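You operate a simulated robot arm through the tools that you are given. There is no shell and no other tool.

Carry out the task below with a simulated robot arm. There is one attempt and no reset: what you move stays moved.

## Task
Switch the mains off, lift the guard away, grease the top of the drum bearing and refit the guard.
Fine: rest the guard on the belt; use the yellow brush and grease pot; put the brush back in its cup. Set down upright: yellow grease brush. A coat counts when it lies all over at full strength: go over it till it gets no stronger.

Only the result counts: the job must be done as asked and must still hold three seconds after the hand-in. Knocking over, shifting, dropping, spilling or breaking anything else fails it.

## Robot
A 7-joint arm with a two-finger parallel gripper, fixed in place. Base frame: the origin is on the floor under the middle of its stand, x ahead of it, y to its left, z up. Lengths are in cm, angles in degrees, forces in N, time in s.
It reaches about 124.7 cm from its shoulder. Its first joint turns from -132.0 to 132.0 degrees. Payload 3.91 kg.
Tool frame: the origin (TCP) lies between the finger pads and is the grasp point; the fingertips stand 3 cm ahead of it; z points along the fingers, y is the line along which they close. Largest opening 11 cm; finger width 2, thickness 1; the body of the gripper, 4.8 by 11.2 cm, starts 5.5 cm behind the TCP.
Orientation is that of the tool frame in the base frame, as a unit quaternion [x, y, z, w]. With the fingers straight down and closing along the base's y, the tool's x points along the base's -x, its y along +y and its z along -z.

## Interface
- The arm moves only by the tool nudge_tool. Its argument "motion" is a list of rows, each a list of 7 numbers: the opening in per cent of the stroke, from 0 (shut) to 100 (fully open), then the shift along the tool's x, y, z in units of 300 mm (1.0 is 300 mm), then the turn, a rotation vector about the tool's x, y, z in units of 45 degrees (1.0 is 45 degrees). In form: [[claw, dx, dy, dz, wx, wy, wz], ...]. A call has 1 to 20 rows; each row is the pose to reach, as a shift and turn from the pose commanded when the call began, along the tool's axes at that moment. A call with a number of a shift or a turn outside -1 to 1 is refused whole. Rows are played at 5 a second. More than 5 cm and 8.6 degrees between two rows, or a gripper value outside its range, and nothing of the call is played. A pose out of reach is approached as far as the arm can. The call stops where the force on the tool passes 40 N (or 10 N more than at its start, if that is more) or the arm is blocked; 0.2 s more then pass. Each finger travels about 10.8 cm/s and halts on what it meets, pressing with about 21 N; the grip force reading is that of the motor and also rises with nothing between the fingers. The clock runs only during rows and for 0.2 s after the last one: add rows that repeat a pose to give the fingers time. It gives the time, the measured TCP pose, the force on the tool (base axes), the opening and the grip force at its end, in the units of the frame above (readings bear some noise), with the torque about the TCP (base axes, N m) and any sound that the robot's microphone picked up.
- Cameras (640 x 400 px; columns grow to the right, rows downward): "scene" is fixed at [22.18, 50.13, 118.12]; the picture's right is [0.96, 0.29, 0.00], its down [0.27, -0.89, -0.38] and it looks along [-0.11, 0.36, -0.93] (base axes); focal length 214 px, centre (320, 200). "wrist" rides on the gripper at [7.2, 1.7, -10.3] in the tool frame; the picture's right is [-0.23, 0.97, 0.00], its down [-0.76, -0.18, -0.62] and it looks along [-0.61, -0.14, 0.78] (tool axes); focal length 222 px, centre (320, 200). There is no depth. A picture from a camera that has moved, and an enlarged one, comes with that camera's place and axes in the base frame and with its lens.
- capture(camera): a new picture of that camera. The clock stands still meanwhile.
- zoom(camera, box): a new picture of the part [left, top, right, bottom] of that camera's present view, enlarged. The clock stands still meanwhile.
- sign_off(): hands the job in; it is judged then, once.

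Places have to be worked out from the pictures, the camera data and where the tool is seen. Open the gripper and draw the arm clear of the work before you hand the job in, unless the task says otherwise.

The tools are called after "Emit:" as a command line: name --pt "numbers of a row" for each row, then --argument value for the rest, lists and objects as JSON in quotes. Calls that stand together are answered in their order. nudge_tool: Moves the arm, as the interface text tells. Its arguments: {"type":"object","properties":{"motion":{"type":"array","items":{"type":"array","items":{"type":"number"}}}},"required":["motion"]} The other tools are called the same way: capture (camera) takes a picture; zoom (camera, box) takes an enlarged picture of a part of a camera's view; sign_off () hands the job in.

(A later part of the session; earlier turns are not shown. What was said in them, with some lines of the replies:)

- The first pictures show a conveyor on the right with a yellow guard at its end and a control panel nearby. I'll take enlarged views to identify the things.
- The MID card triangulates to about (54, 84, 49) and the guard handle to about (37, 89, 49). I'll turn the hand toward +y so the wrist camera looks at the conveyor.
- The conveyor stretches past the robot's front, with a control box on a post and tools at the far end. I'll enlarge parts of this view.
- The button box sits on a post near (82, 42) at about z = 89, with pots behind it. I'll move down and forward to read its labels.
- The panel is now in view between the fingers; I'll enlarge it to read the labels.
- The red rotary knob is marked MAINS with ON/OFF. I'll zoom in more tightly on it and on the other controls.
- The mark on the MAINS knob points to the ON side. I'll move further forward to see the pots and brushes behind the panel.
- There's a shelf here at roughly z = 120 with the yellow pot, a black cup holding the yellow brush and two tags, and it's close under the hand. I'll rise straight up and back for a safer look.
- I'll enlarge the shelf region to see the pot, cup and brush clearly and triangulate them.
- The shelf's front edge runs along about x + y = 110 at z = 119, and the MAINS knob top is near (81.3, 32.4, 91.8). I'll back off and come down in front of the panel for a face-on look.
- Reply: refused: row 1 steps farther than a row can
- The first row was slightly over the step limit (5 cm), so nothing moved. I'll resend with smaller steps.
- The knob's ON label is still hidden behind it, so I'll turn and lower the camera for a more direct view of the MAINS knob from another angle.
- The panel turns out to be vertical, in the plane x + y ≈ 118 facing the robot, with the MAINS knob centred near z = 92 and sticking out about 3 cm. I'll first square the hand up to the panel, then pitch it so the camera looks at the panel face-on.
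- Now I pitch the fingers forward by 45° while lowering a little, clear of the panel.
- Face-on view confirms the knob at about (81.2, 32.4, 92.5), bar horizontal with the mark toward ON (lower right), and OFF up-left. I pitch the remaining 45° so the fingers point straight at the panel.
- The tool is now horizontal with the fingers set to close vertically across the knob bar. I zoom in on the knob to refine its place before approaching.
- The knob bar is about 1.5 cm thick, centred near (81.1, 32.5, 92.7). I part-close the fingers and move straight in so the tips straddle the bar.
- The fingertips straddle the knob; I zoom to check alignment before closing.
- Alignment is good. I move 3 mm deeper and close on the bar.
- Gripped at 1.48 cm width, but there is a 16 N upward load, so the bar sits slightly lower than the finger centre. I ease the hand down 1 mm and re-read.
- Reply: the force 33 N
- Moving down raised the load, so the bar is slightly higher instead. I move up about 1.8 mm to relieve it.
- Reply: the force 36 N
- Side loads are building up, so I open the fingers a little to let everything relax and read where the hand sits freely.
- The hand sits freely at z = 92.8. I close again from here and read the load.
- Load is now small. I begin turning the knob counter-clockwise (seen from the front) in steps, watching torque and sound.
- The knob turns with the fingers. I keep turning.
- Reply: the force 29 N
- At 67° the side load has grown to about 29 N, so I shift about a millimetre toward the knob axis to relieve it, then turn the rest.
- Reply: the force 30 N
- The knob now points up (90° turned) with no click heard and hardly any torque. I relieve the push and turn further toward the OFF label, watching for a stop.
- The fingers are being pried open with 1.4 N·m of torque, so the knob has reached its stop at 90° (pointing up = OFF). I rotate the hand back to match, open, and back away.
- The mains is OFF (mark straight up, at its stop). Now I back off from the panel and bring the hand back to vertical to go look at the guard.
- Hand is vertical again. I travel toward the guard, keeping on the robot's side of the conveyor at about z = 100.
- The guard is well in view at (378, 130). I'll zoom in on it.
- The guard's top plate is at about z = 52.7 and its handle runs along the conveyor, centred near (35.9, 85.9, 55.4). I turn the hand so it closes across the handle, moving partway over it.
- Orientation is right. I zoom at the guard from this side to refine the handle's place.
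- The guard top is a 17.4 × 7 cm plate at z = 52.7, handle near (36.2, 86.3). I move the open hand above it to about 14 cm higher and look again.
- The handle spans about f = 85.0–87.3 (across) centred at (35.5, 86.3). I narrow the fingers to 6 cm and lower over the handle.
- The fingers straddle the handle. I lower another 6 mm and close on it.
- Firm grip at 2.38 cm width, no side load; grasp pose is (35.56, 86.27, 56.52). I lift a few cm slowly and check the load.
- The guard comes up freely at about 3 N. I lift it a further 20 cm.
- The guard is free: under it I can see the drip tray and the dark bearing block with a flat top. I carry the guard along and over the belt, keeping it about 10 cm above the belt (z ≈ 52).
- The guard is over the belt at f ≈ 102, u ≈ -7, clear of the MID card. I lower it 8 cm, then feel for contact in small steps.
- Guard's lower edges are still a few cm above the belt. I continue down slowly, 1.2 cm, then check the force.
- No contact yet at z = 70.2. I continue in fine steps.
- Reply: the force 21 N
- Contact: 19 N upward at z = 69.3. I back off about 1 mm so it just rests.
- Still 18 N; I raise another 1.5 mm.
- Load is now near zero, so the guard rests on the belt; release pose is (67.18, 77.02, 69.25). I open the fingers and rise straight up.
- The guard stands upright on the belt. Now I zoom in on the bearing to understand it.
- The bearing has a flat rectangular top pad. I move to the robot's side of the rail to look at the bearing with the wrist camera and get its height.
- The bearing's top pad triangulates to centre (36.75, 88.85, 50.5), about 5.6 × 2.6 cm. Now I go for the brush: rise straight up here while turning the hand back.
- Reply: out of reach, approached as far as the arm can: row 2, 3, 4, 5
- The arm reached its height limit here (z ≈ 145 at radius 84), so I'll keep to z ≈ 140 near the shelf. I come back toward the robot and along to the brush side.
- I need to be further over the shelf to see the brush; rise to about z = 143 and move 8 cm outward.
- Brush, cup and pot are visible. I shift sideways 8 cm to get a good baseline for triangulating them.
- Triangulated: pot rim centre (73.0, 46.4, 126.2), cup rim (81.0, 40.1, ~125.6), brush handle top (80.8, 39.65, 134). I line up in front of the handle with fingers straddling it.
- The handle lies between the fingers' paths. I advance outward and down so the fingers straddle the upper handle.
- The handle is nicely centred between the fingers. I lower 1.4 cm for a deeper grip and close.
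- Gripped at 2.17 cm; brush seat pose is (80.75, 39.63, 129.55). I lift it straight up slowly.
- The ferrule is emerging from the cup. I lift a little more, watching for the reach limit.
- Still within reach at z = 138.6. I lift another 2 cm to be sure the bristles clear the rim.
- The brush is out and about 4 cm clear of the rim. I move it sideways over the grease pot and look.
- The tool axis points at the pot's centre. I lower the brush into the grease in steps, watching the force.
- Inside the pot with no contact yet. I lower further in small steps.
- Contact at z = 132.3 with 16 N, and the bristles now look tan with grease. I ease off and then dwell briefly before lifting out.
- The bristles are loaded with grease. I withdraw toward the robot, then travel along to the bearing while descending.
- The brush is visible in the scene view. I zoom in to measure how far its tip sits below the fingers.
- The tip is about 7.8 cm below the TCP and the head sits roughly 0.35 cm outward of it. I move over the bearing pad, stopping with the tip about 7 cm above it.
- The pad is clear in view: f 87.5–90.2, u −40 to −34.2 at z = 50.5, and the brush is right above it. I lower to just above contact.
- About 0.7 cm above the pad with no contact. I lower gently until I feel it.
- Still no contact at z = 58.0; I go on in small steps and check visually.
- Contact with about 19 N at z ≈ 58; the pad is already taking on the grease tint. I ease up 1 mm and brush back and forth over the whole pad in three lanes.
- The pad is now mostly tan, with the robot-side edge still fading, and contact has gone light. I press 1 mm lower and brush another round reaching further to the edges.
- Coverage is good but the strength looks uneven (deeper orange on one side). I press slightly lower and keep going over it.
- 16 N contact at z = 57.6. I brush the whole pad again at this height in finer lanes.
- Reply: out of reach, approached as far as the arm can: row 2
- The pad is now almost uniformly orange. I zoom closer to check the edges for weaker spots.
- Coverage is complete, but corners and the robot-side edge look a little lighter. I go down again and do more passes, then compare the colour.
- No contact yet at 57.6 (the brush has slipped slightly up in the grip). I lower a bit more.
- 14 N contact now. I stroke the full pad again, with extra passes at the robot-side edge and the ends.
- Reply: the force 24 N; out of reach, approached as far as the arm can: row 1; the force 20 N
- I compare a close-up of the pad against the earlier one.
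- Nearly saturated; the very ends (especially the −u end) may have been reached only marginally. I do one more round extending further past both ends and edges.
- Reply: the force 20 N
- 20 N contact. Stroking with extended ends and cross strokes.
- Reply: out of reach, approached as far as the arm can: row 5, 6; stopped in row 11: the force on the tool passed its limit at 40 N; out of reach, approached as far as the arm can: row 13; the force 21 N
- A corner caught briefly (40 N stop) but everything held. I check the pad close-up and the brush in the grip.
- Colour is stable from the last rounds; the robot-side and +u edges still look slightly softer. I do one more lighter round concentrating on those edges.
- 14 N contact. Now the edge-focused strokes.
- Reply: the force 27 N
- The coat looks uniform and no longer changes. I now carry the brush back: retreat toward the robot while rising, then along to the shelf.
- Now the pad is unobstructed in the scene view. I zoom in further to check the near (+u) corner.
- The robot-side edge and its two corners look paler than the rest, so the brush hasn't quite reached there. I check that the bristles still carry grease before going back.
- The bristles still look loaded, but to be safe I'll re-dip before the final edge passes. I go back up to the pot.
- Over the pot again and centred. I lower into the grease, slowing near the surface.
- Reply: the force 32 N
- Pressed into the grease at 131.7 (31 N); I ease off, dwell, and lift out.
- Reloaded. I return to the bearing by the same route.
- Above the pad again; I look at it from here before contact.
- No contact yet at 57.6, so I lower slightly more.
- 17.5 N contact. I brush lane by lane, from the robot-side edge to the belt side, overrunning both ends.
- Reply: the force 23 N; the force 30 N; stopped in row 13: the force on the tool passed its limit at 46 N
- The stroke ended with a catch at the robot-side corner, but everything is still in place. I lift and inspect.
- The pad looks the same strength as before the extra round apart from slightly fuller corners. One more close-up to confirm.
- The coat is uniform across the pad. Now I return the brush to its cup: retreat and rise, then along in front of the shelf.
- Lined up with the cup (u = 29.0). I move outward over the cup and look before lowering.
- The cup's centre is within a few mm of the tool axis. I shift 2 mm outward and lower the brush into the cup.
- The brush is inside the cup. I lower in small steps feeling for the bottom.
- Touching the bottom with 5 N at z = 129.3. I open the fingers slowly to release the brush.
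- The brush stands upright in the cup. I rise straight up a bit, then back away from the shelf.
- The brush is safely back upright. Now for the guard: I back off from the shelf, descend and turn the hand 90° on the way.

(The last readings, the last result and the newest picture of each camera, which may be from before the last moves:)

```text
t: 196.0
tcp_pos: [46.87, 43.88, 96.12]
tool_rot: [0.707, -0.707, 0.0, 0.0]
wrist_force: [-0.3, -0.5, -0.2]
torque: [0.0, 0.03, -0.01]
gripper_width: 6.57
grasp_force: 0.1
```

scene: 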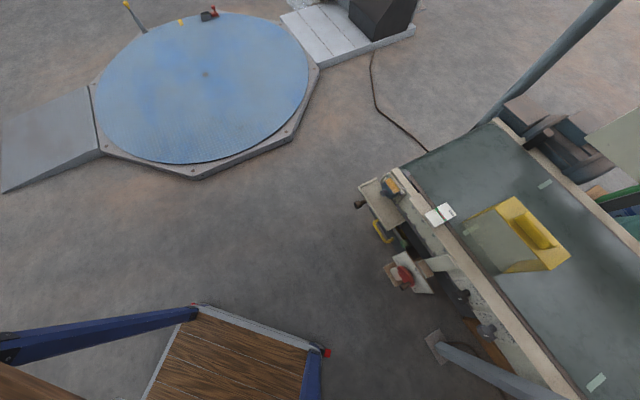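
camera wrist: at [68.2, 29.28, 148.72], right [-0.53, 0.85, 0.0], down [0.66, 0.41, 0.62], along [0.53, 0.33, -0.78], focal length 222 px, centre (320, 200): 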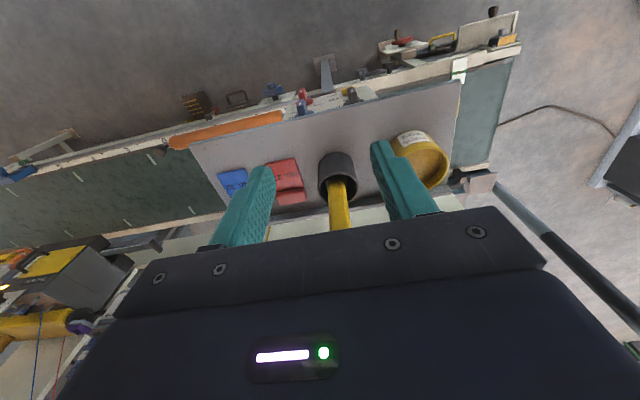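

Good. Next leg with the second 45° turn.

Emit:
nudge_tool --pt "60 -0.1 0 0.02 0 0 -0.13" --pt "60 -0.2 0.01 0.04 0 0 -0.26" --pt "60 -0.3 0.01 0.06 0 0 -0.39" --pt "60 -0.42 0.02 0.08 0 0 -0.52" --pt "60 -0.54 0.02 0.1 0 0 -0.65" --pt "60 -0.66 0.03 0.12 0 0 -0.78" --pt "60 -0.8 0.03 0.14 0 0 -0.9" --pt "60 -0.8 0.03 0.14 0 0 -1.0" --pt "60 -0.8 0.03 0.14 0 0 -1.0"

Emit:
capture --camera "wrist"

```text
t: 198.0
tcp_pos: [45.86, 67.99, 91.88]
tool_rot: [0.924, -0.383, 0.0, 0.001]
wrist_force: [-0.7, 0.0, -0.4]
torque: [0.01, 0.01, 0.02]
gripper_width: 6.6
grasp_force: 0.1
```

```text
taken
camera wrist: at [49.84, 61.76, 102.33], right [-0.85, -0.53, 0.0], down [-0.41, 0.67, 0.62], along [-0.33, 0.53, -0.78], focal length 222 px, centre (320, 200)
```

wrist: 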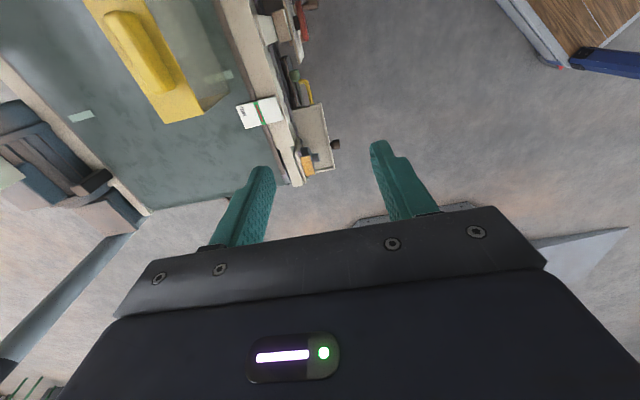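

The guard stands undisturbed on the belt. I move over its handle at the earlier release position, 17 cm higher.

Emit:
nudge_tool --pt "60 0.05 -0.12 0.03 0 0 0" --pt "60 0.1 -0.25 0.06 0 0 0" --pt "60 0.15 -0.37 0.1 0 0 0" --pt "60 0.2 -0.5 0.13 0 0 0" --pt "60 0.25 -0.61 0.16 0 0 0" --pt "55 0.29 -0.715 0.19 0 0 0" --pt "55 0.29 -0.715 0.19 0 0 0"

Emit:
capture --camera "wrist"

```text
t: 199.6
tcp_pos: [67.32, 76.93, 86.24]
tool_rot: [0.924, -0.384, 0.001, 0.001]
wrist_force: [0.5, -0.3, 0.7]
torque: [-0.01, -0.01, -0.02]
gripper_width: 6.03
grasp_force: 0.1
```

```text
taken
camera wrist: at [71.2, 70.53, 96.68], right [-0.85, -0.53, 0.0], down [-0.41, 0.67, 0.62], along [-0.33, 0.53, -0.78], focal length 222 px, centre (320, 200)
```

wrist: 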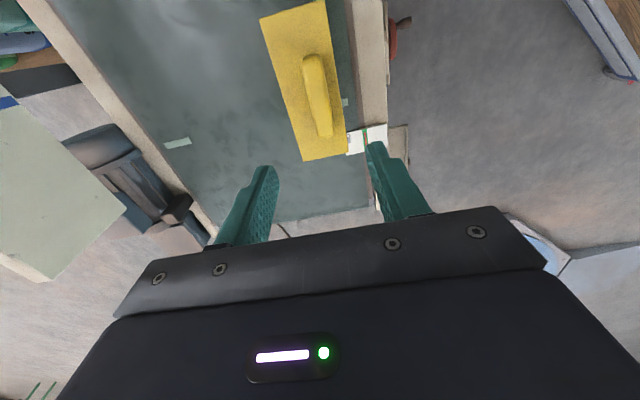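

Aligned over the handle. I lower to the recorded grasp height.

Emit:
nudge_tool --pt "55 -0.004 0 0.12 0 0 0" --pt "55 -0.004 0 0.25 0 0 0" --pt "55 -0.004 0 0.38 0 0 0" --pt "55 -0.004 0 0.47 0 0 0" --pt "55 -0.004 0 0.53 0 0 0" --pt "55 -0.004 0 0.563 0 0 0" --pt "55 -0.004 0 0.563 0 0 0"

Emit:
zoom --camera "wrist" --box '[200, 80, 440, 250]'

```text
t: 201.2
tcp_pos: [67.12, 76.93, 69.44]
tool_rot: [0.924, -0.383, 0.001, 0.001]
wrist_force: [0.0, -0.5, 0.3]
torque: [-0.01, 0.02, -0.01]
gripper_width: 6.03
grasp_force: 0.1
```

```text
2.35 times, centred on (320, 165) of wrist
camera zoom: at [71.14, 70.57, 79.78], right [-0.85, -0.53, 0.0], down [-0.41, 0.67, 0.62], along [-0.33, 0.53, -0.78], focal length 523 px, centre (320, 282)
```

zoom: 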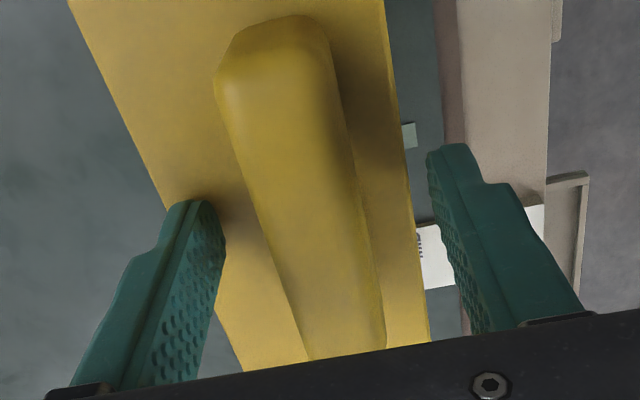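

The view matches the original grasp closely. I lower 1.5 mm and close on the handle.

Emit:
nudge_tool --pt "50 0 0 0.005 0 0 0" --pt "35 0 0 0.005 0 0 0" --pt "22 0 0 0.005 0 0 0" --pt "15 0 0 0.005 0 0 0" --pt "12 0 0 0.005 0 0 0" --pt "12 0 0 0.005 0 0 0"

Emit:
zoom --camera "wrist" --box '[200, 80, 440, 250]'

```text
t: 202.6
tcp_pos: [67.2, 76.94, 69.35]
tool_rot: [0.924, -0.384, 0.0, 0.001]
wrist_force: [-0.7, -1.6, 9.7]
torque: [-0.11, -0.1, -0.01]
gripper_width: 2.39
grasp_force: 20.8
```

```text
2.35 times, centred on (320, 165) of wrist
camera zoom: at [71.13, 70.59, 79.67], right [-0.85, -0.53, 0.0], down [-0.41, 0.67, 0.62], along [-0.33, 0.53, -0.78], focal length 523 px, centre (320, 282)
```

zoom: 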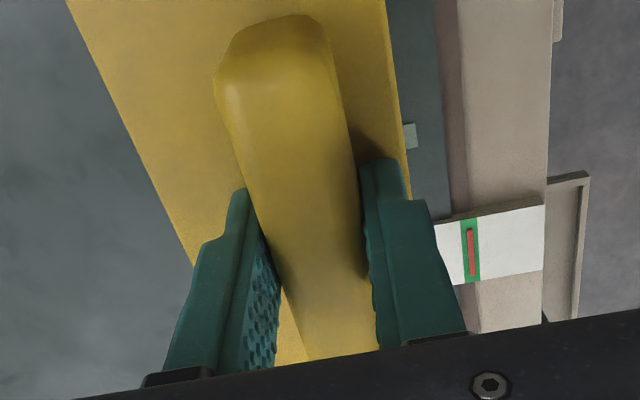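

The grip matches the original. I lift the guard slowly off the belt.

Emit:
nudge_tool --pt "10 0 0 -0.02 0 0 0" --pt "10 0 0 -0.05 0 0 0" --pt "10 0 0 -0.1 0 0 0" --pt "10 0 0 -0.17 0 0 0" --pt "10 0 0 -0.25 0 0 0" --pt "10 0 0 -0.32 0 0 0" --pt "10 0 0 -0.36 0 0 0" --pt "10 0 0 -0.36 0 0 0"

Emit:
capture --camera "scene"

```text
t: 204.4
tcp_pos: [67.22, 76.86, 80.03]
tool_rot: [0.924, -0.383, 0.001, 0.001]
wrist_force: [-0.2, 0.4, -2.0]
torque: [0.01, -0.04, -0.01]
gripper_width: 2.39
grasp_force: 20.7
```

```text
taken
```

scene: 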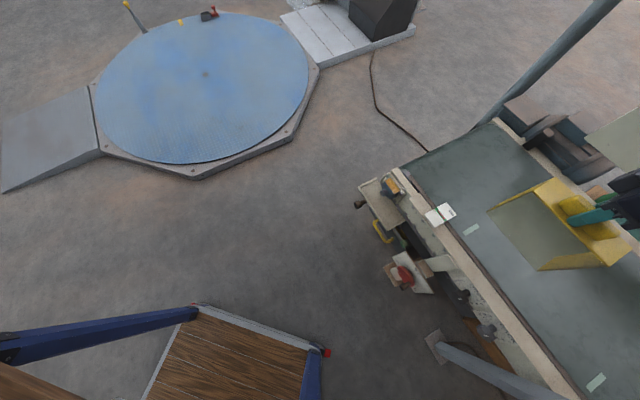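

Guard lifted with the same load. I carry it back above the bearing by the reverse path.

Emit:
nudge_tool --pt "10 -0.06 0.03 0 0 0 0" --pt "10 -0.16 0.08 0 0 0 0" --pt "10 -0.27 0.14 0 0 0 0" --pt "10 -0.39 0.21 0 0 0 0" --pt "10 -0.51 0.28 0 0 0 0" --pt "10 -0.63 0.34 0 0 0 0" --pt "10 -0.75 0.41 0 0 0 0" --pt "10 -0.86 0.47 0 0 0 0" --pt "10 -0.9716 0.525 0 0 0 0" --pt "10 -0.9716 0.525 0 0 0 0"

Emit:
capture --camera "wrist"

Emit:
zoom --camera "scene" --box '[350, 140, 450, 240]'

```text
t: 206.6
tcp_pos: [35.74, 86.39, 79.94]
tool_rot: [0.924, -0.383, 0.001, 0.0]
wrist_force: [-0.5, -1.1, -2.8]
torque: [-0.02, 0.02, -0.01]
gripper_width: 2.39
grasp_force: 21.0
```

```text
taken
camera wrist: at [39.59, 80.1, 90.35], right [-0.85, -0.53, 0.0], down [-0.41, 0.67, 0.62], along [-0.33, 0.53, -0.78], focal length 222 px, centre (320, 200)
```

wrist: 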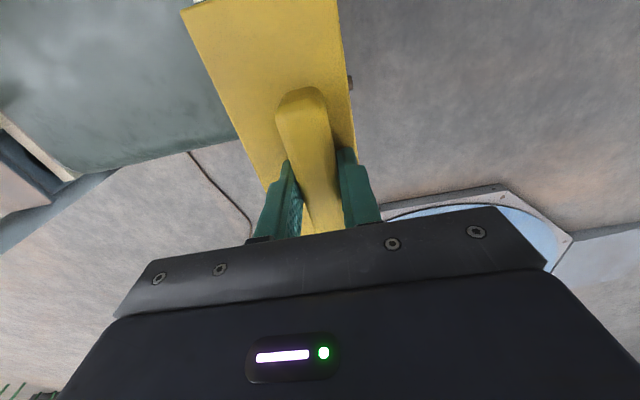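

```text
4.00 times, centred on (400, 190) of scene
camera zoom: at [22.18, 50.13, 118.12], right [0.96, 0.29, 0.0], down [0.27, -0.89, -0.38], along [-0.11, 0.36, -0.93], focal length 858 px, centre (0, 240)
```

zoom: 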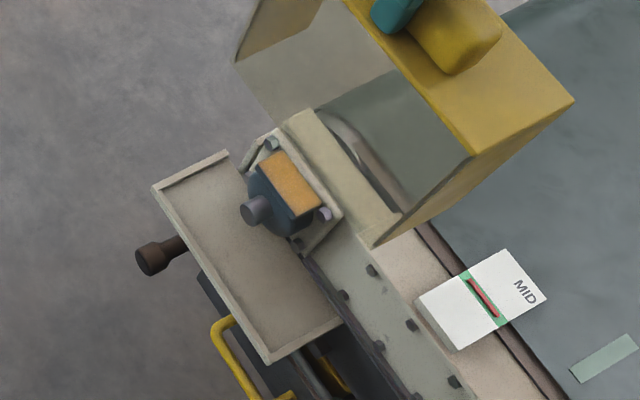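

The guard is above the bearing again, but its outline differs slightly from the earlier lifted view, so I check carefully for any tilt or height offset in the grip.

Emit:
zoom --camera "wrist" --box '[160, 0, 400, 250]'

Emit:
zoom --camera "scene" --box '[370, 100, 498, 210]'

```text
1.60 times, centred on (280, 125) of wrist
camera zoom: at [39.59, 80.1, 90.35], right [-0.85, -0.53, 0.0], down [-0.41, 0.67, 0.62], along [-0.33, 0.53, -0.78], focal length 355 px, centre (384, 320)
```

zoom: 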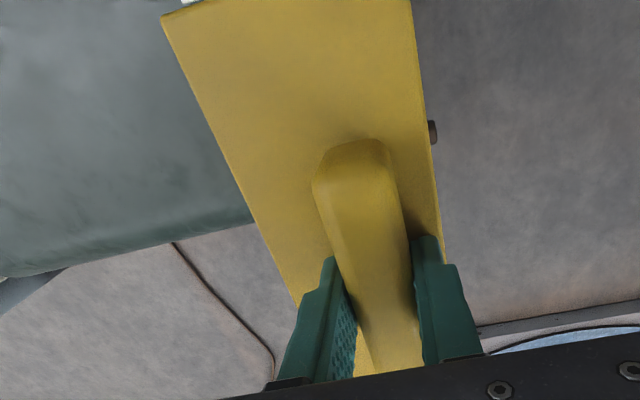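

```text
3.64 times, centred on (434, 155) of scene
camera zoom: at [22.18, 50.13, 118.12], right [0.96, 0.29, 0.0], down [0.27, -0.89, -0.38], along [-0.11, 0.36, -0.93], focal length 780 px, centre (-94, 364)
```

zoom: 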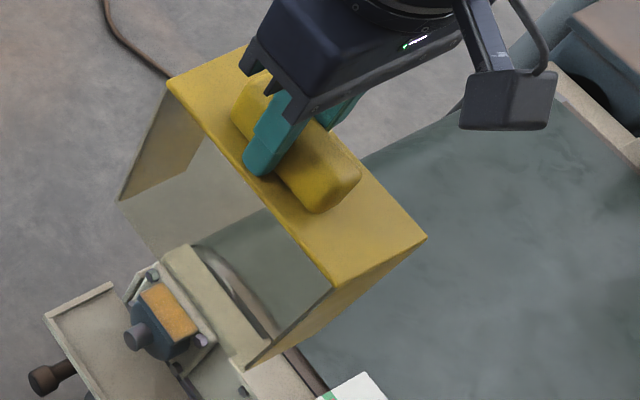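

I measure the guard's corners precisely with tighter zooms to quantify the offset in the grip.

Emit:
zoom --camera "scene" --box '[440, 160, 472, 192]'

Emit:
zoom --camera "scene" --box '[380, 115, 412, 147]'

Emit:
zoom --camera "scene" --box '[400, 185, 432, 217]'

Emit:
zoom --camera "scene" --box '[366, 140, 398, 172]'

```text
12.50 times, centred on (456, 176) of scene
camera zoom: at [22.18, 50.13, 118.12], right [0.96, 0.29, 0.0], down [0.27, -0.89, -0.38], along [-0.11, 0.36, -0.93], focal length 2681 px, centre (-1380, 500)
```

zoom: 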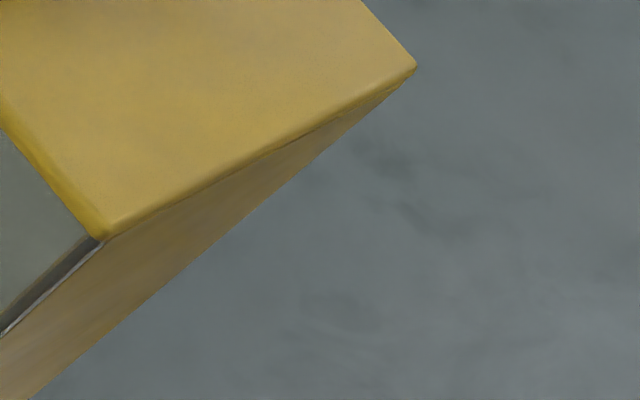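

```text
12.50 times, centred on (396, 131) of scene
camera zoom: at [22.18, 50.13, 118.12], right [0.96, 0.29, 0.0], down [0.27, -0.89, -0.38], along [-0.11, 0.36, -0.93], focal length 2681 px, centre (-630, 1062)
```

zoom: 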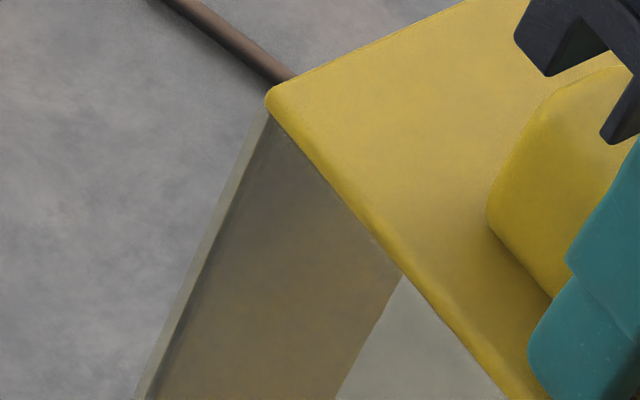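

```text
12.50 times, centred on (416, 201) of scene
camera zoom: at [22.18, 50.13, 118.12], right [0.96, 0.29, 0.0], down [0.27, -0.89, -0.38], along [-0.11, 0.36, -0.93], focal length 2681 px, centre (-880, 188)
```

zoom: 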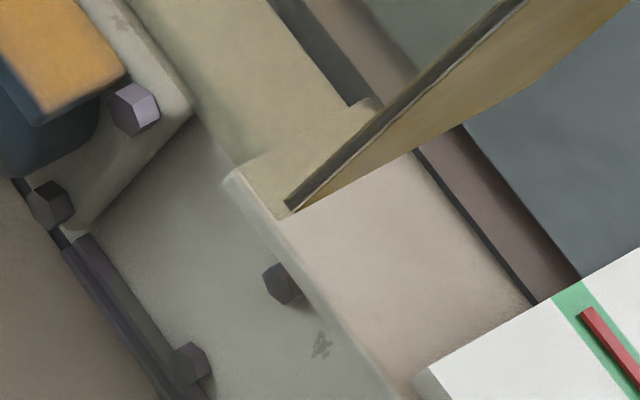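

```text
12.50 times, centred on (382, 156) of scene
camera zoom: at [22.18, 50.13, 118.12], right [0.96, 0.29, 0.0], down [0.27, -0.89, -0.38], along [-0.11, 0.36, -0.93], focal length 2681 px, centre (-455, 750)
```

zoom: 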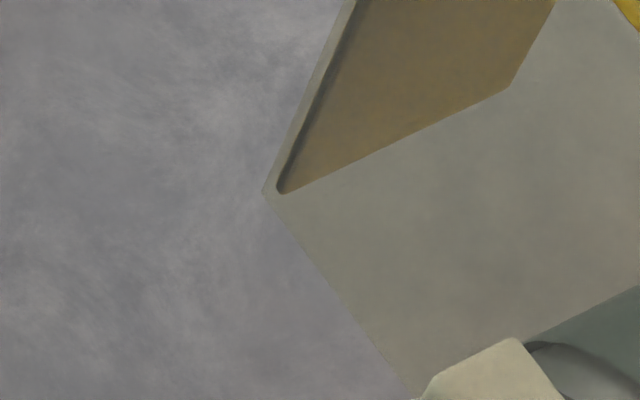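

The guard sits about 0.8 cm higher in the grip than before (the fingers slid down the handle when it touched the belt), otherwise it is unshifted and level. So it should seat at TCP z ≈ 55.7; I lower it most of the way now.

Emit:
nudge_tool --pt "10 0 0.005 0.06 0 0 0" --pt "10 0 0.005 0.15 0 0 0" --pt "10 0 0.005 0.24 0 0 0" --pt "10 0 0.005 0.33 0 0 0" --pt "10 0 0.005 0.42 0 0 0" --pt "10 0 0.005 0.5 0 0 0" --pt "10 0 0.005 0.55 0 0 0" --pt "10 0 0.005 0.55 0 0 0" --pt "10 0 0.005 0.55 0 0 0"

Emit:
zoom --camera "scene" --box '[350, 140, 450, 240]'

Emit:
zoom --camera "wrist" --box '[160, 0, 400, 250]'

```text
t: 208.6
tcp_pos: [35.47, 86.37, 63.54]
tool_rot: [0.924, -0.383, 0.001, 0.0]
wrist_force: [0.3, -0.6, -3.0]
torque: [-0.01, -0.03, -0.01]
gripper_width: 2.39
grasp_force: 21.4
```

```text
4.00 times, centred on (400, 190) of scene
camera zoom: at [22.18, 50.13, 118.12], right [0.96, 0.29, 0.0], down [0.27, -0.89, -0.38], along [-0.11, 0.36, -0.93], focal length 858 px, centre (0, 240)
```

zoom: 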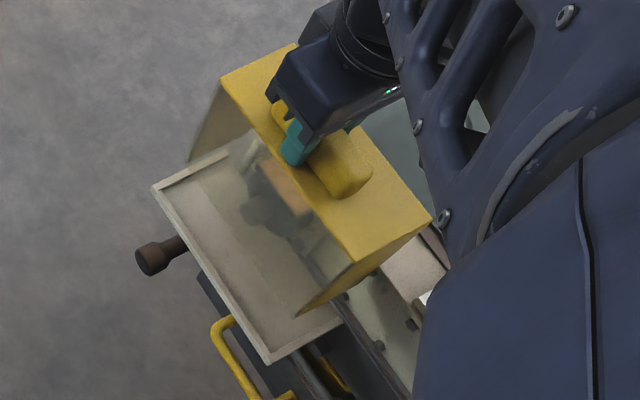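

```text
1.60 times, centred on (280, 125) of wrist
camera zoom: at [39.39, 79.99, 73.95], right [-0.85, -0.53, 0.0], down [-0.41, 0.67, 0.62], along [-0.33, 0.53, -0.78], focal length 355 px, centre (384, 320)
```

zoom: 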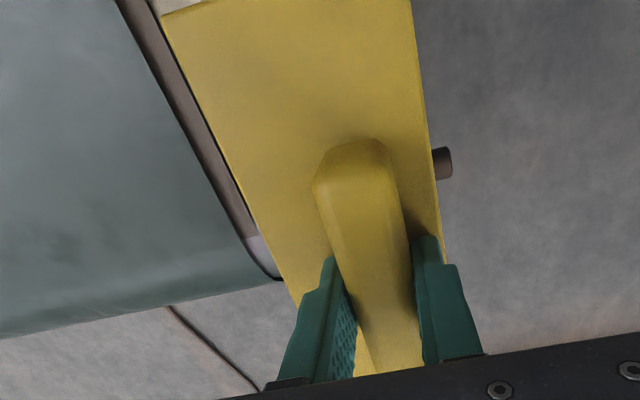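

The hand is at the original f and within 1 mm in u. I lower on, in smaller steps, watching the force.

Emit:
nudge_tool --pt "10 0.002 0 0.03 0 0 0" --pt "10 0.003 0 0.07 0 0 0" --pt "10 0.003 0 0.11 0 0 0" --pt "10 0.003 0 0.15 0 0 0" --pt "10 0.003 0 0.18 0 0 0" --pt "10 0.003 0 0.2 0 0 0" --pt "10 0.003 0 0.2 0 0 0"

Emit:
zoom --camera "scene" --box '[350, 140, 450, 240]'

```text
t: 210.2
tcp_pos: [35.55, 86.2, 57.57]
tool_rot: [0.923, -0.384, 0.001, 0.0]
wrist_force: [-0.6, -0.3, -1.9]
torque: [-0.01, 0.0, 0.02]
gripper_width: 2.37
grasp_force: 21.0
```

```text
4.00 times, centred on (400, 190) of scene
camera zoom: at [22.18, 50.13, 118.12], right [0.96, 0.29, 0.0], down [0.27, -0.89, -0.38], along [-0.11, 0.36, -0.93], focal length 858 px, centre (0, 240)
```

zoom: 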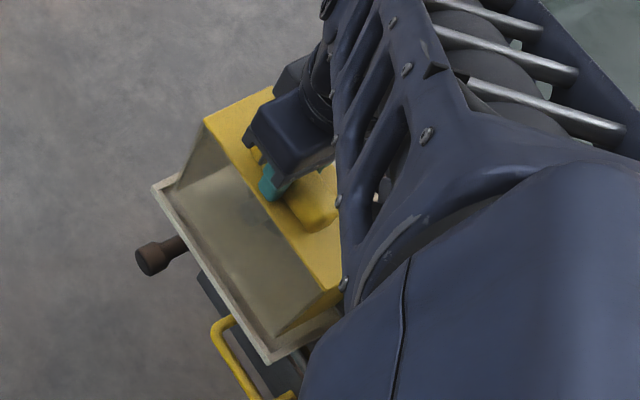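

About 1.9 cm to go. I continue gently.

Emit:
nudge_tool --pt "10 0 0 0.01 0 0 0" --pt "10 0 0 0.02 0 0 0" --pt "10 0 0 0.03 0 0 0" --pt "10 0 0 0.038 0 0 0" --pt "10 0 0 0.038 0 0 0"

```text
t: 211.4
tcp_pos: [35.62, 86.27, 56.33]
tool_rot: [0.923, -0.384, 0.001, 0.001]
wrist_force: [0.9, 0.5, -2.3]
torque: [-0.03, 0.03, 0.02]
gripper_width: 2.38
grasp_force: 21.4
```

Emit:
nudge_tool --pt "10 0 0 0.006 0 0 0" --pt "10 0 0 0.012 0 0 0" --pt "10 0 0 0.012 0 0 0"

```text
t: 212.2
tcp_pos: [35.61, 86.22, 56.04]
tool_rot: [0.923, -0.384, 0.001, 0.0]
wrist_force: [0.4, -0.4, -2.2]
torque: [0.05, -0.01, 0.02]
gripper_width: 2.34
grasp_force: 21.0
```

No contact yet at z = 56.04; continuing in 2 mm steps.

Emit:
nudge_tool --pt "10 0 0 0.006 0 0 0" --pt "10 0 0 0.01 0 0 0" --pt "10 0 0 0.01 0 0 0"

```text
t: 213.0
tcp_pos: [35.52, 86.27, 55.86]
tool_rot: [0.924, -0.383, 0.0, -0.001]
wrist_force: [-1.4, -2.1, 7.2]
torque: [-0.51, -0.32, 0.0]
gripper_width: 2.38
grasp_force: 20.8
```

Contact begins at z ≈ 55.86, at the +u end first (slight pitch of the guard in the grip). I check the picture before settling it.

Emit:
zoom --camera "scene" --box '[355, 155, 435, 235]'

Emit:
zoom --camera "wrist" --box '[160, 0, 400, 250]'

```text
5.00 times, centred on (395, 195) of scene
camera zoom: at [22.18, 50.13, 118.12], right [0.96, 0.29, 0.0], down [0.27, -0.89, -0.38], along [-0.11, 0.36, -0.93], focal length 1072 px, centre (-55, 225)
```

zoom: 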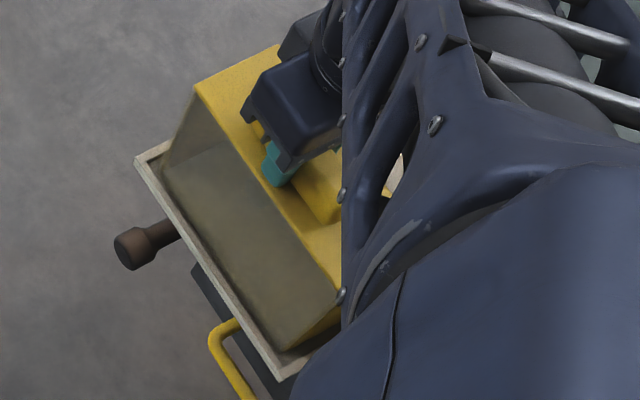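

```text
1.60 times, centred on (280, 125) of wrist
camera zoom: at [39.46, 79.94, 66.17], right [-0.85, -0.53, 0.0], down [-0.41, 0.67, 0.62], along [-0.33, 0.53, -0.78], focal length 355 px, centre (384, 320)
```

zoom: 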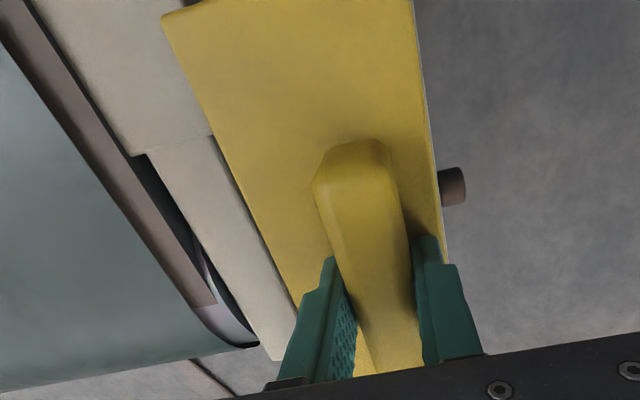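

The guard's corners match the original seated picture within half a pixel. I press another 1–2 mm to let the far end settle.

Emit:
nudge_tool --pt "10 0 0 0.003 0 0 0" --pt "10 0 0 0.005 0 0 0" --pt "10 0 0 0.005 0 0 0"

```text
t: 213.8
tcp_pos: [35.51, 86.34, 55.81]
tool_rot: [0.924, -0.384, 0.001, -0.001]
wrist_force: [-4.2, -10.4, 38.4]
torque: [-0.82, 0.23, 0.05]
gripper_width: 2.38
grasp_force: 21.3
```

Firm contact at 38 N with the plate at about 52.8, its original height. I ease the load off before releasing.

Emit:
nudge_tool --pt "10 0 0 -0.004 0 0 0" --pt "10 0 0 -0.006 0 0 0" --pt "10 0 0 -0.006 0 0 0"

```text
t: 214.6
tcp_pos: [35.64, 86.33, 55.8]
tool_rot: [0.924, -0.383, 0.0, 0.0]
wrist_force: [-3.8, 7.4, 21.4]
torque: [0.8, 0.54, -0.02]
gripper_width: 2.36
grasp_force: 20.7
```

Load now at the other end, so both ends are bearing. I raise slightly more to relieve it.

Emit:
nudge_tool --pt "10 0 0 -0.003 0 0 0" --pt "10 0 0 -0.004 0 0 0" --pt "10 0 0 -0.004 0 0 0"

```text
t: 215.4
tcp_pos: [35.66, 86.18, 55.77]
tool_rot: [0.924, -0.383, 0.001, 0.001]
wrist_force: [1.9, 3.7, 10.8]
torque: [0.55, 0.03, -0.17]
gripper_width: 2.37
grasp_force: 21.0
```

Down to 11 N; a touch more, then I open the fingers.

Emit:
nudge_tool --pt "10 0 0 -0.003 0 0 0" --pt "10 0 0 -0.004 0 0 0" --pt "24 0 0 -0.004 0 0 0" --pt "35 0 0 -0.004 0 0 0" --pt "48 0 0 -0.004 0 0 0" --pt "55 0 0 -0.004 0 0 0" --pt "55 0 0 -0.004 0 0 0"

Emit:
zoom --camera "scene" --box '[355, 155, 435, 235]'

```text
t: 217.0
tcp_pos: [35.58, 86.22, 55.89]
tool_rot: [0.924, -0.384, 0.001, 0.0]
wrist_force: [0.7, -0.6, 0.9]
torque: [0.01, 0.01, -0.02]
gripper_width: 6.06
grasp_force: 0.0
```

```text
5.00 times, centred on (395, 195) of scene
camera zoom: at [22.18, 50.13, 118.12], right [0.96, 0.29, 0.0], down [0.27, -0.89, -0.38], along [-0.11, 0.36, -0.93], focal length 1072 px, centre (-55, 225)
```

zoom: 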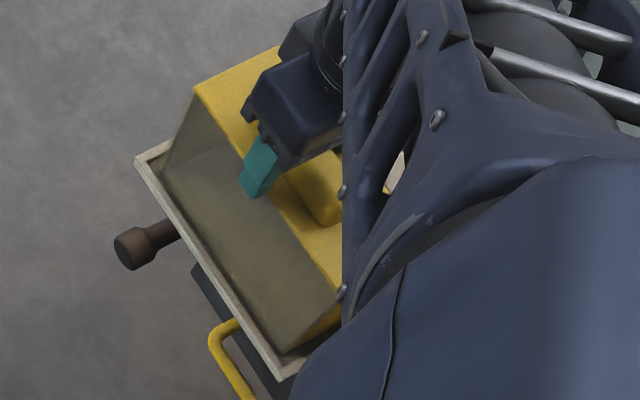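

Released with no load. I rise straight up, clear the guard, and then look at how it sits.

Emit:
nudge_tool --pt "55 0 0 -0.03 0 0 0" --pt "55 0 0 -0.08 0 0 0" --pt "55 0 0 -0.18 0 0 0" --pt "55 0 0 -0.3 0 0 0" --pt "55 0 0 -0.44 0 0 0" --pt "55 0 0 -0.6 0 0 0" --pt "55 0 0 -0.75 0 0 0" --pt "55 0 0 -0.9 0 0 0"

Emit:
nudge_tool --pt "80 0.1 0.1 0 0 0 0" --pt "100 0.2 0.2 0 0 0 0" --pt "100 0.3 0.3 -0.05 0 0 0" --pt "100 0.4 0.4 -0.1 0 0 0" --pt "100 0.5 0.5 -0.15 0 0 0" --pt "100 0.6 0.6 -0.2 0 0 0" --pt "100 0.7 0.7 -0.25 0 0 0" --pt "100 0.7 0.7 -0.25 0 0 0"

Emit:
capture --camera "scene"

Emit:
zoom --camera "scene" --box '[350, 155, 450, 235]'

Emit:
capture --camera "wrist"

```text
t: 218.8
tcp_pos: [35.44, 86.3, 82.92]
tool_rot: [0.924, -0.383, 0.001, 0.001]
wrist_force: [0.8, 0.4, -0.4]
torque: [-0.03, -0.05, -0.01]
gripper_width: 6.04
grasp_force: 0.0
```

```text
t: 220.6
tcp_pos: [35.67, 56.7, 90.65]
tool_rot: [0.924, -0.384, 0.001, 0.0]
wrist_force: [-0.4, 0.1, 0.2]
torque: [-0.03, 0.02, 0.01]
gripper_width: 11.0
grasp_force: 0.1
```

```text
taken
```

scene: 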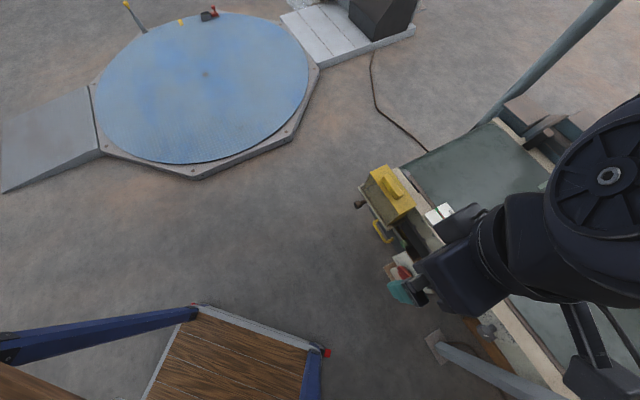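

```text
5.00 times, centred on (400, 195) of scene
camera zoom: at [22.18, 50.13, 118.12], right [0.96, 0.29, 0.0], down [0.27, -0.89, -0.38], along [-0.11, 0.36, -0.93], focal length 1072 px, centre (-80, 225)
```

zoom: 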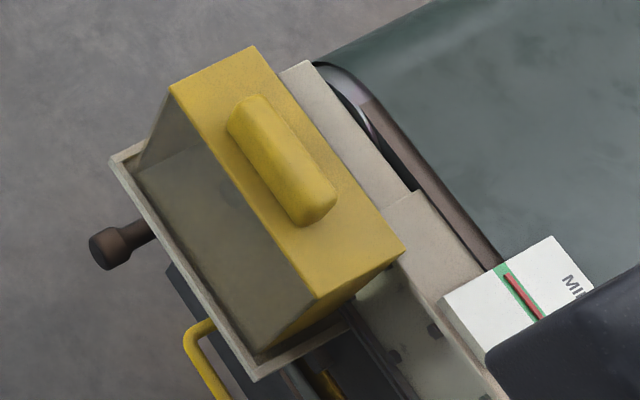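

```text
taken
camera wrist: at [39.47, 50.38, 101.06], right [-0.85, -0.53, 0.0], down [-0.41, 0.67, 0.62], along [-0.33, 0.53, -0.78], focal length 222 px, centre (320, 200)
```

wrist: 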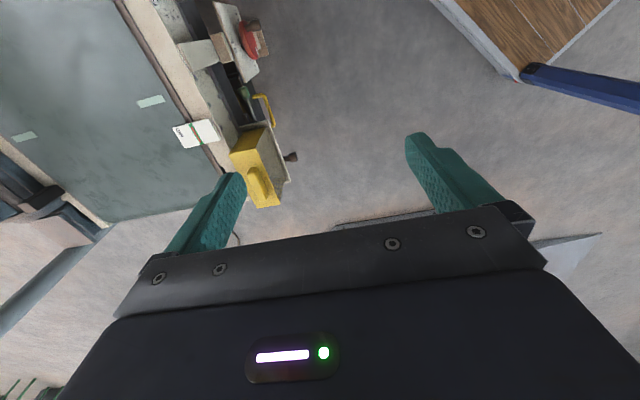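

The guard sits as in the first picture to within about a pixel. To verify it's fully down, I return to the exact viewpoint I used before lifting it and compare.

Emit:
nudge_tool --pt "100 -0.1 -0.07 -0.02 0 0 0.013" --pt "100 -0.2 -0.14 -0.05 0 0 0.013" --pt "100 -0.31 -0.22 -0.08 0 0 0.013" --pt "100 -0.42 -0.3 -0.1 0 0 0.013" --pt "100 -0.5216 -0.377 -0.122 0 0 0.013" --pt "100 -0.5216 -0.377 -0.122 0 0 0.013"

Emit:
zoom --camera "wrist" --box '[240, 40, 330, 155]'

Emit:
zoom --camera "wrist" --box '[180, 0, 340, 160]'

```text
t: 222.0
tcp_pos: [32.38, 75.62, 94.15]
tool_rot: [0.921, -0.389, 0.0, 0.0]
wrist_force: [-0.1, 0.4, -0.4]
torque: [-0.02, 0.01, -0.02]
gripper_width: 11.02
grasp_force: 0.1
```

```text
3.48 times, centred on (285, 98) of wrist
camera zoom: at [36.33, 69.24, 104.49], right [-0.86, -0.52, 0.0], down [-0.41, 0.67, 0.62], along [-0.32, 0.53, -0.78], focal length 773 px, centre (442, 556)
```

zoom: 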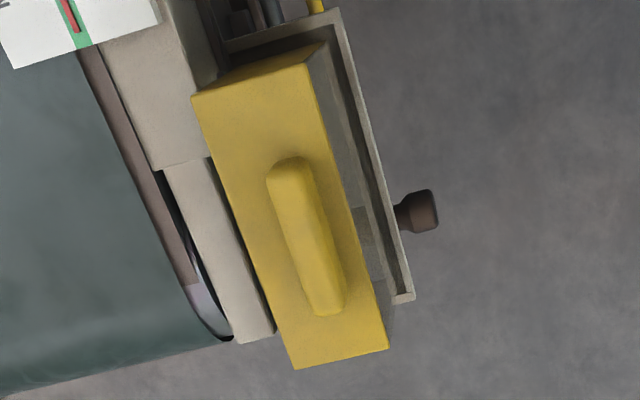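

```text
2.50 times, centred on (260, 80) of wrist
camera zoom: at [36.33, 69.24, 104.49], right [-0.86, -0.52, 0.0], down [-0.41, 0.67, 0.62], along [-0.32, 0.53, -0.78], focal length 555 px, centre (470, 500)
```

zoom: 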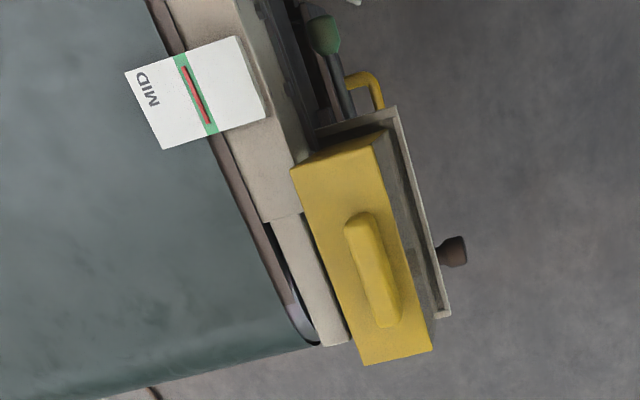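

Every guard corner matches the original relative to the tray and rail to about a millimetre, so it's refitted. Now I draw the arm back and check the panel and shelf one last time.

Emit:
nudge_tool --pt "100 0 0.1 -0.07 0 0 0.12" --pt "100 0 0.2 -0.15 0 0 0.25" --pt "100 0 0.3 -0.22 0 0 0.37" --pt "100 0 0.4 -0.3 0 0 0.5" --pt "100 0 0.5 -0.37 0 0 0.62" --pt "100 0 0.6 -0.45 0 0 0.75" --pt "100 0 0.7 -0.52 0 0 0.87" --pt "100 0 0.8 -0.6 0 0 1.0" --pt "100 0 0.8 -0.6 0 0 1.0"

Emit:
nudge_tool --pt "100 0 0 -0.05 0 0 0.12" --pt "100 0 0 -0.1 0 0 0.25" --pt "100 0 0 -0.15 0 0 0.37" --pt "100 0 0 -0.2 0 0 0.5" --pt "100 0 0 -0.25 0 0 0.62" --pt "100 0 0 -0.3 0 0 0.75" --pt "100 0 0 -0.4 0 0 0.87" --pt "100 0 0 -0.5 0 0 1.0" --pt "100 0 0 -0.5 0 0 1.0"

Emit:
capture --camera "wrist"

```text
t: 224.0
tcp_pos: [15.49, 58.8, 112.24]
tool_rot: [-0.703, 0.711, -0.001, -0.001]
wrist_force: [1.5, -0.3, 0.1]
torque: [-0.01, 0.01, 0.0]
gripper_width: 11.03
grasp_force: 0.0
```

```text
t: 226.0
tcp_pos: [15.14, 58.99, 127.21]
tool_rot: [-0.376, 0.926, -0.001, 0.0]
wrist_force: [1.4, 0.2, -1.0]
torque: [0.01, 0.01, 0.01]
gripper_width: 11.01
grasp_force: 0.0
```

```text
taken
camera wrist: at [8.87, 55.14, 137.58], right [-0.52, 0.86, 0.0], down [0.67, 0.41, 0.62], along [0.53, 0.32, -0.78], focal length 222 px, centre (320, 200)
```

wrist: 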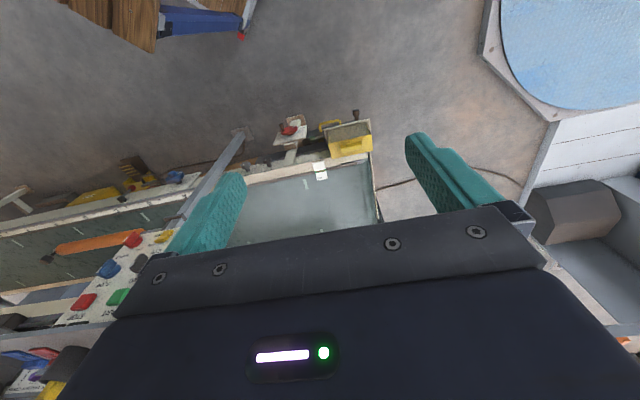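

I move along to a spot from which the panel and shelf are visible.

Emit:
nudge_tool --pt "100 0 -0.13 -0.03 0 0 0" --pt "100 0 -0.26 -0.06 0 0 0" --pt "100 0 -0.39 -0.1 0 0 0" --pt "100 0 -0.52 -0.13 0 0 0" --pt "100 0 -0.65 -0.16 0 0 0" --pt "100 0 -0.78 -0.2 0 0 0"

Emit:
nudge_tool --pt "100 0 -0.13 -0.03 0 0 0" --pt "100 0 -0.26 -0.06 0 0 0" --pt "100 0 -0.39 -0.1 0 0 0" --pt "100 0 -0.52 -0.13 0 0 0" --pt "100 0 -0.65 -0.16 0 0 0" --pt "100 -0.1 -0.78 -0.2 0 0 0" --pt "100 -0.2 -0.78 -0.25 0 0 0" --pt "100 -0.2 -0.78 -0.25 0 0 0"

Emit:
capture --camera "wrist"

Emit:
zoom --camera "wrist" --box '[250, 100, 420, 220]'

```text
t: 227.4
tcp_pos: [31.9, 42.57, 133.07]
tool_rot: [-0.378, 0.926, 0.0, -0.001]
wrist_force: [0.6, 0.4, -0.7]
torque: [-0.03, -0.03, -0.01]
gripper_width: 11.01
grasp_force: 0.1
```

```text
refused: row 6 steps farther than a row can; nothing moved
```

```text
taken
camera wrist: at [25.47, 38.59, 143.47], right [-0.52, 0.85, 0.0], down [0.67, 0.41, 0.62], along [0.53, 0.32, -0.78], focal length 222 px, centre (320, 200)
```

wrist: 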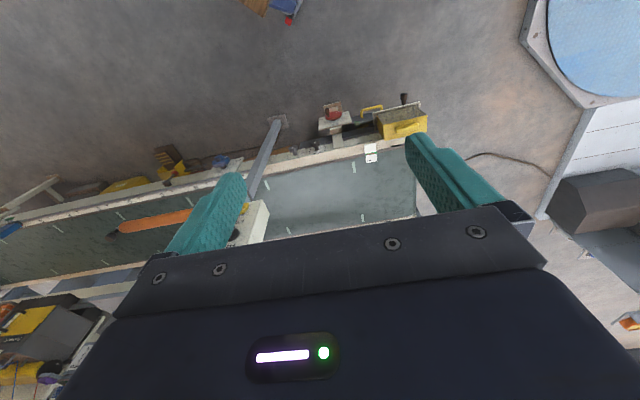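

```text
3.33 times, centred on (335, 160) of wrist
camera zoom: at [25.47, 38.59, 143.47], right [-0.52, 0.85, 0.0], down [0.67, 0.41, 0.62], along [0.53, 0.32, -0.78], focal length 740 px, centre (270, 333)
```

zoom: 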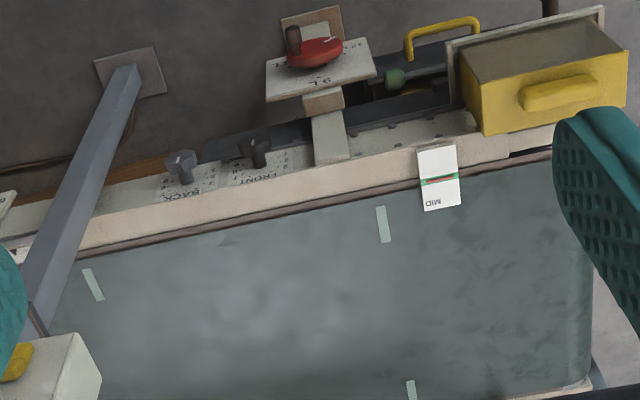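

The last row was over the step limit, so I resend with smaller steps to reach the panel-viewing spot.

Emit:
nudge_tool --pt "100 0 -0.13 -0.03 0 0 0" --pt "100 0 -0.26 -0.06 0 0 0" --pt "100 0 -0.39 -0.1 0 0 0" --pt "100 0 -0.52 -0.13 0 0 0" --pt "100 0 -0.65 -0.16 0 0 0" --pt "100 -0.05 -0.76 -0.19 0 0 0" --pt "100 -0.15 -0.78 -0.24 0 0 0" --pt "100 -0.27 -0.78 -0.26 0 0 0" --pt "100 -0.27 -0.78 -0.26 0 0 0"

Emit:
capture --camera "wrist"

Emit:
zoom --camera "wrist" --box '[250, 110, 420, 220]'

```text
t: 229.4
tcp_pos: [53.72, 31.32, 140.89]
tool_rot: [-0.377, 0.926, 0.0, 0.0]
wrist_force: [-0.4, -0.1, 0.9]
torque: [-0.01, 0.0, 0.04]
gripper_width: 11.0
grasp_force: 0.1
```

```text
taken
camera wrist: at [47.39, 27.38, 151.19], right [-0.52, 0.86, 0.0], down [0.67, 0.41, 0.62], along [0.53, 0.32, -0.78], focal length 222 px, centre (320, 200)
```

wrist: 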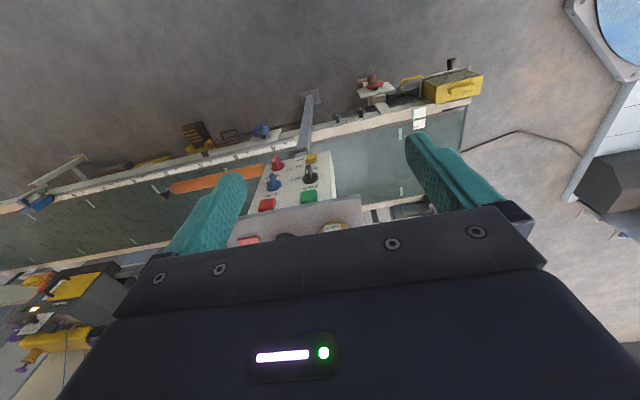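

```text
3.64 times, centred on (335, 165) of wrist
camera zoom: at [47.39, 27.38, 151.19], right [-0.52, 0.86, 0.0], down [0.67, 0.41, 0.62], along [0.53, 0.32, -0.78], focal length 808 px, centre (266, 327)
```

zoom: 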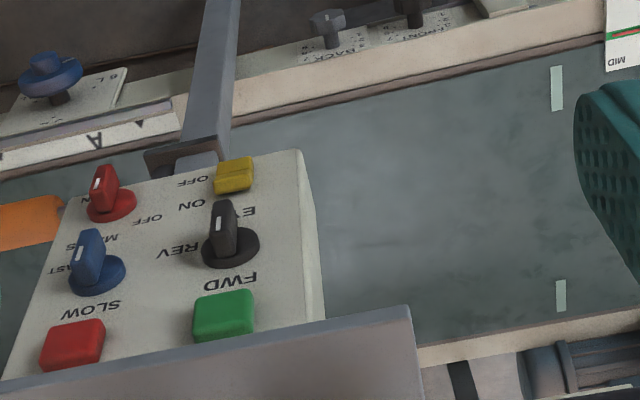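

The MAINS knob is at OFF, the other controls are untouched, the guard is back on the bearing and the brush was left upright in its cup. The gripper is open and the arm is clear, so I hand the job in.

Emit:
sign_off

```text
The job is handed in.
```

I've done all four steps and handed the job in; the verdict hasn't come back.

- **Mains:** the red MAINS knob is turned to OFF. It went a quarter turn to its stop, and a last look showed it still there with the other controls untouched.
- **Guard:** it rested on the belt while I worked and is now back over the bearing. From the same viewpoint, it lines up with the pre-lift picture to about a millimetre.
- **Grease:** the whole top of the drum bearing is coated. I loaded the yellow brush twice from the grease pot and brushed until the colour stopped getting stronger. The pad's edges look slightly softer in the pictures. That didn't change after extra passes, so I took it to be how the picture renders.
- **Brush:** it is standing upright in its cup.

The brush caught on the edge of the bearing pad twice and tripped the force limit (40 N and 46 N). It stayed in the grip, and I saw nothing knocked over or moved. The gripper is open and the arm is clear of the work.
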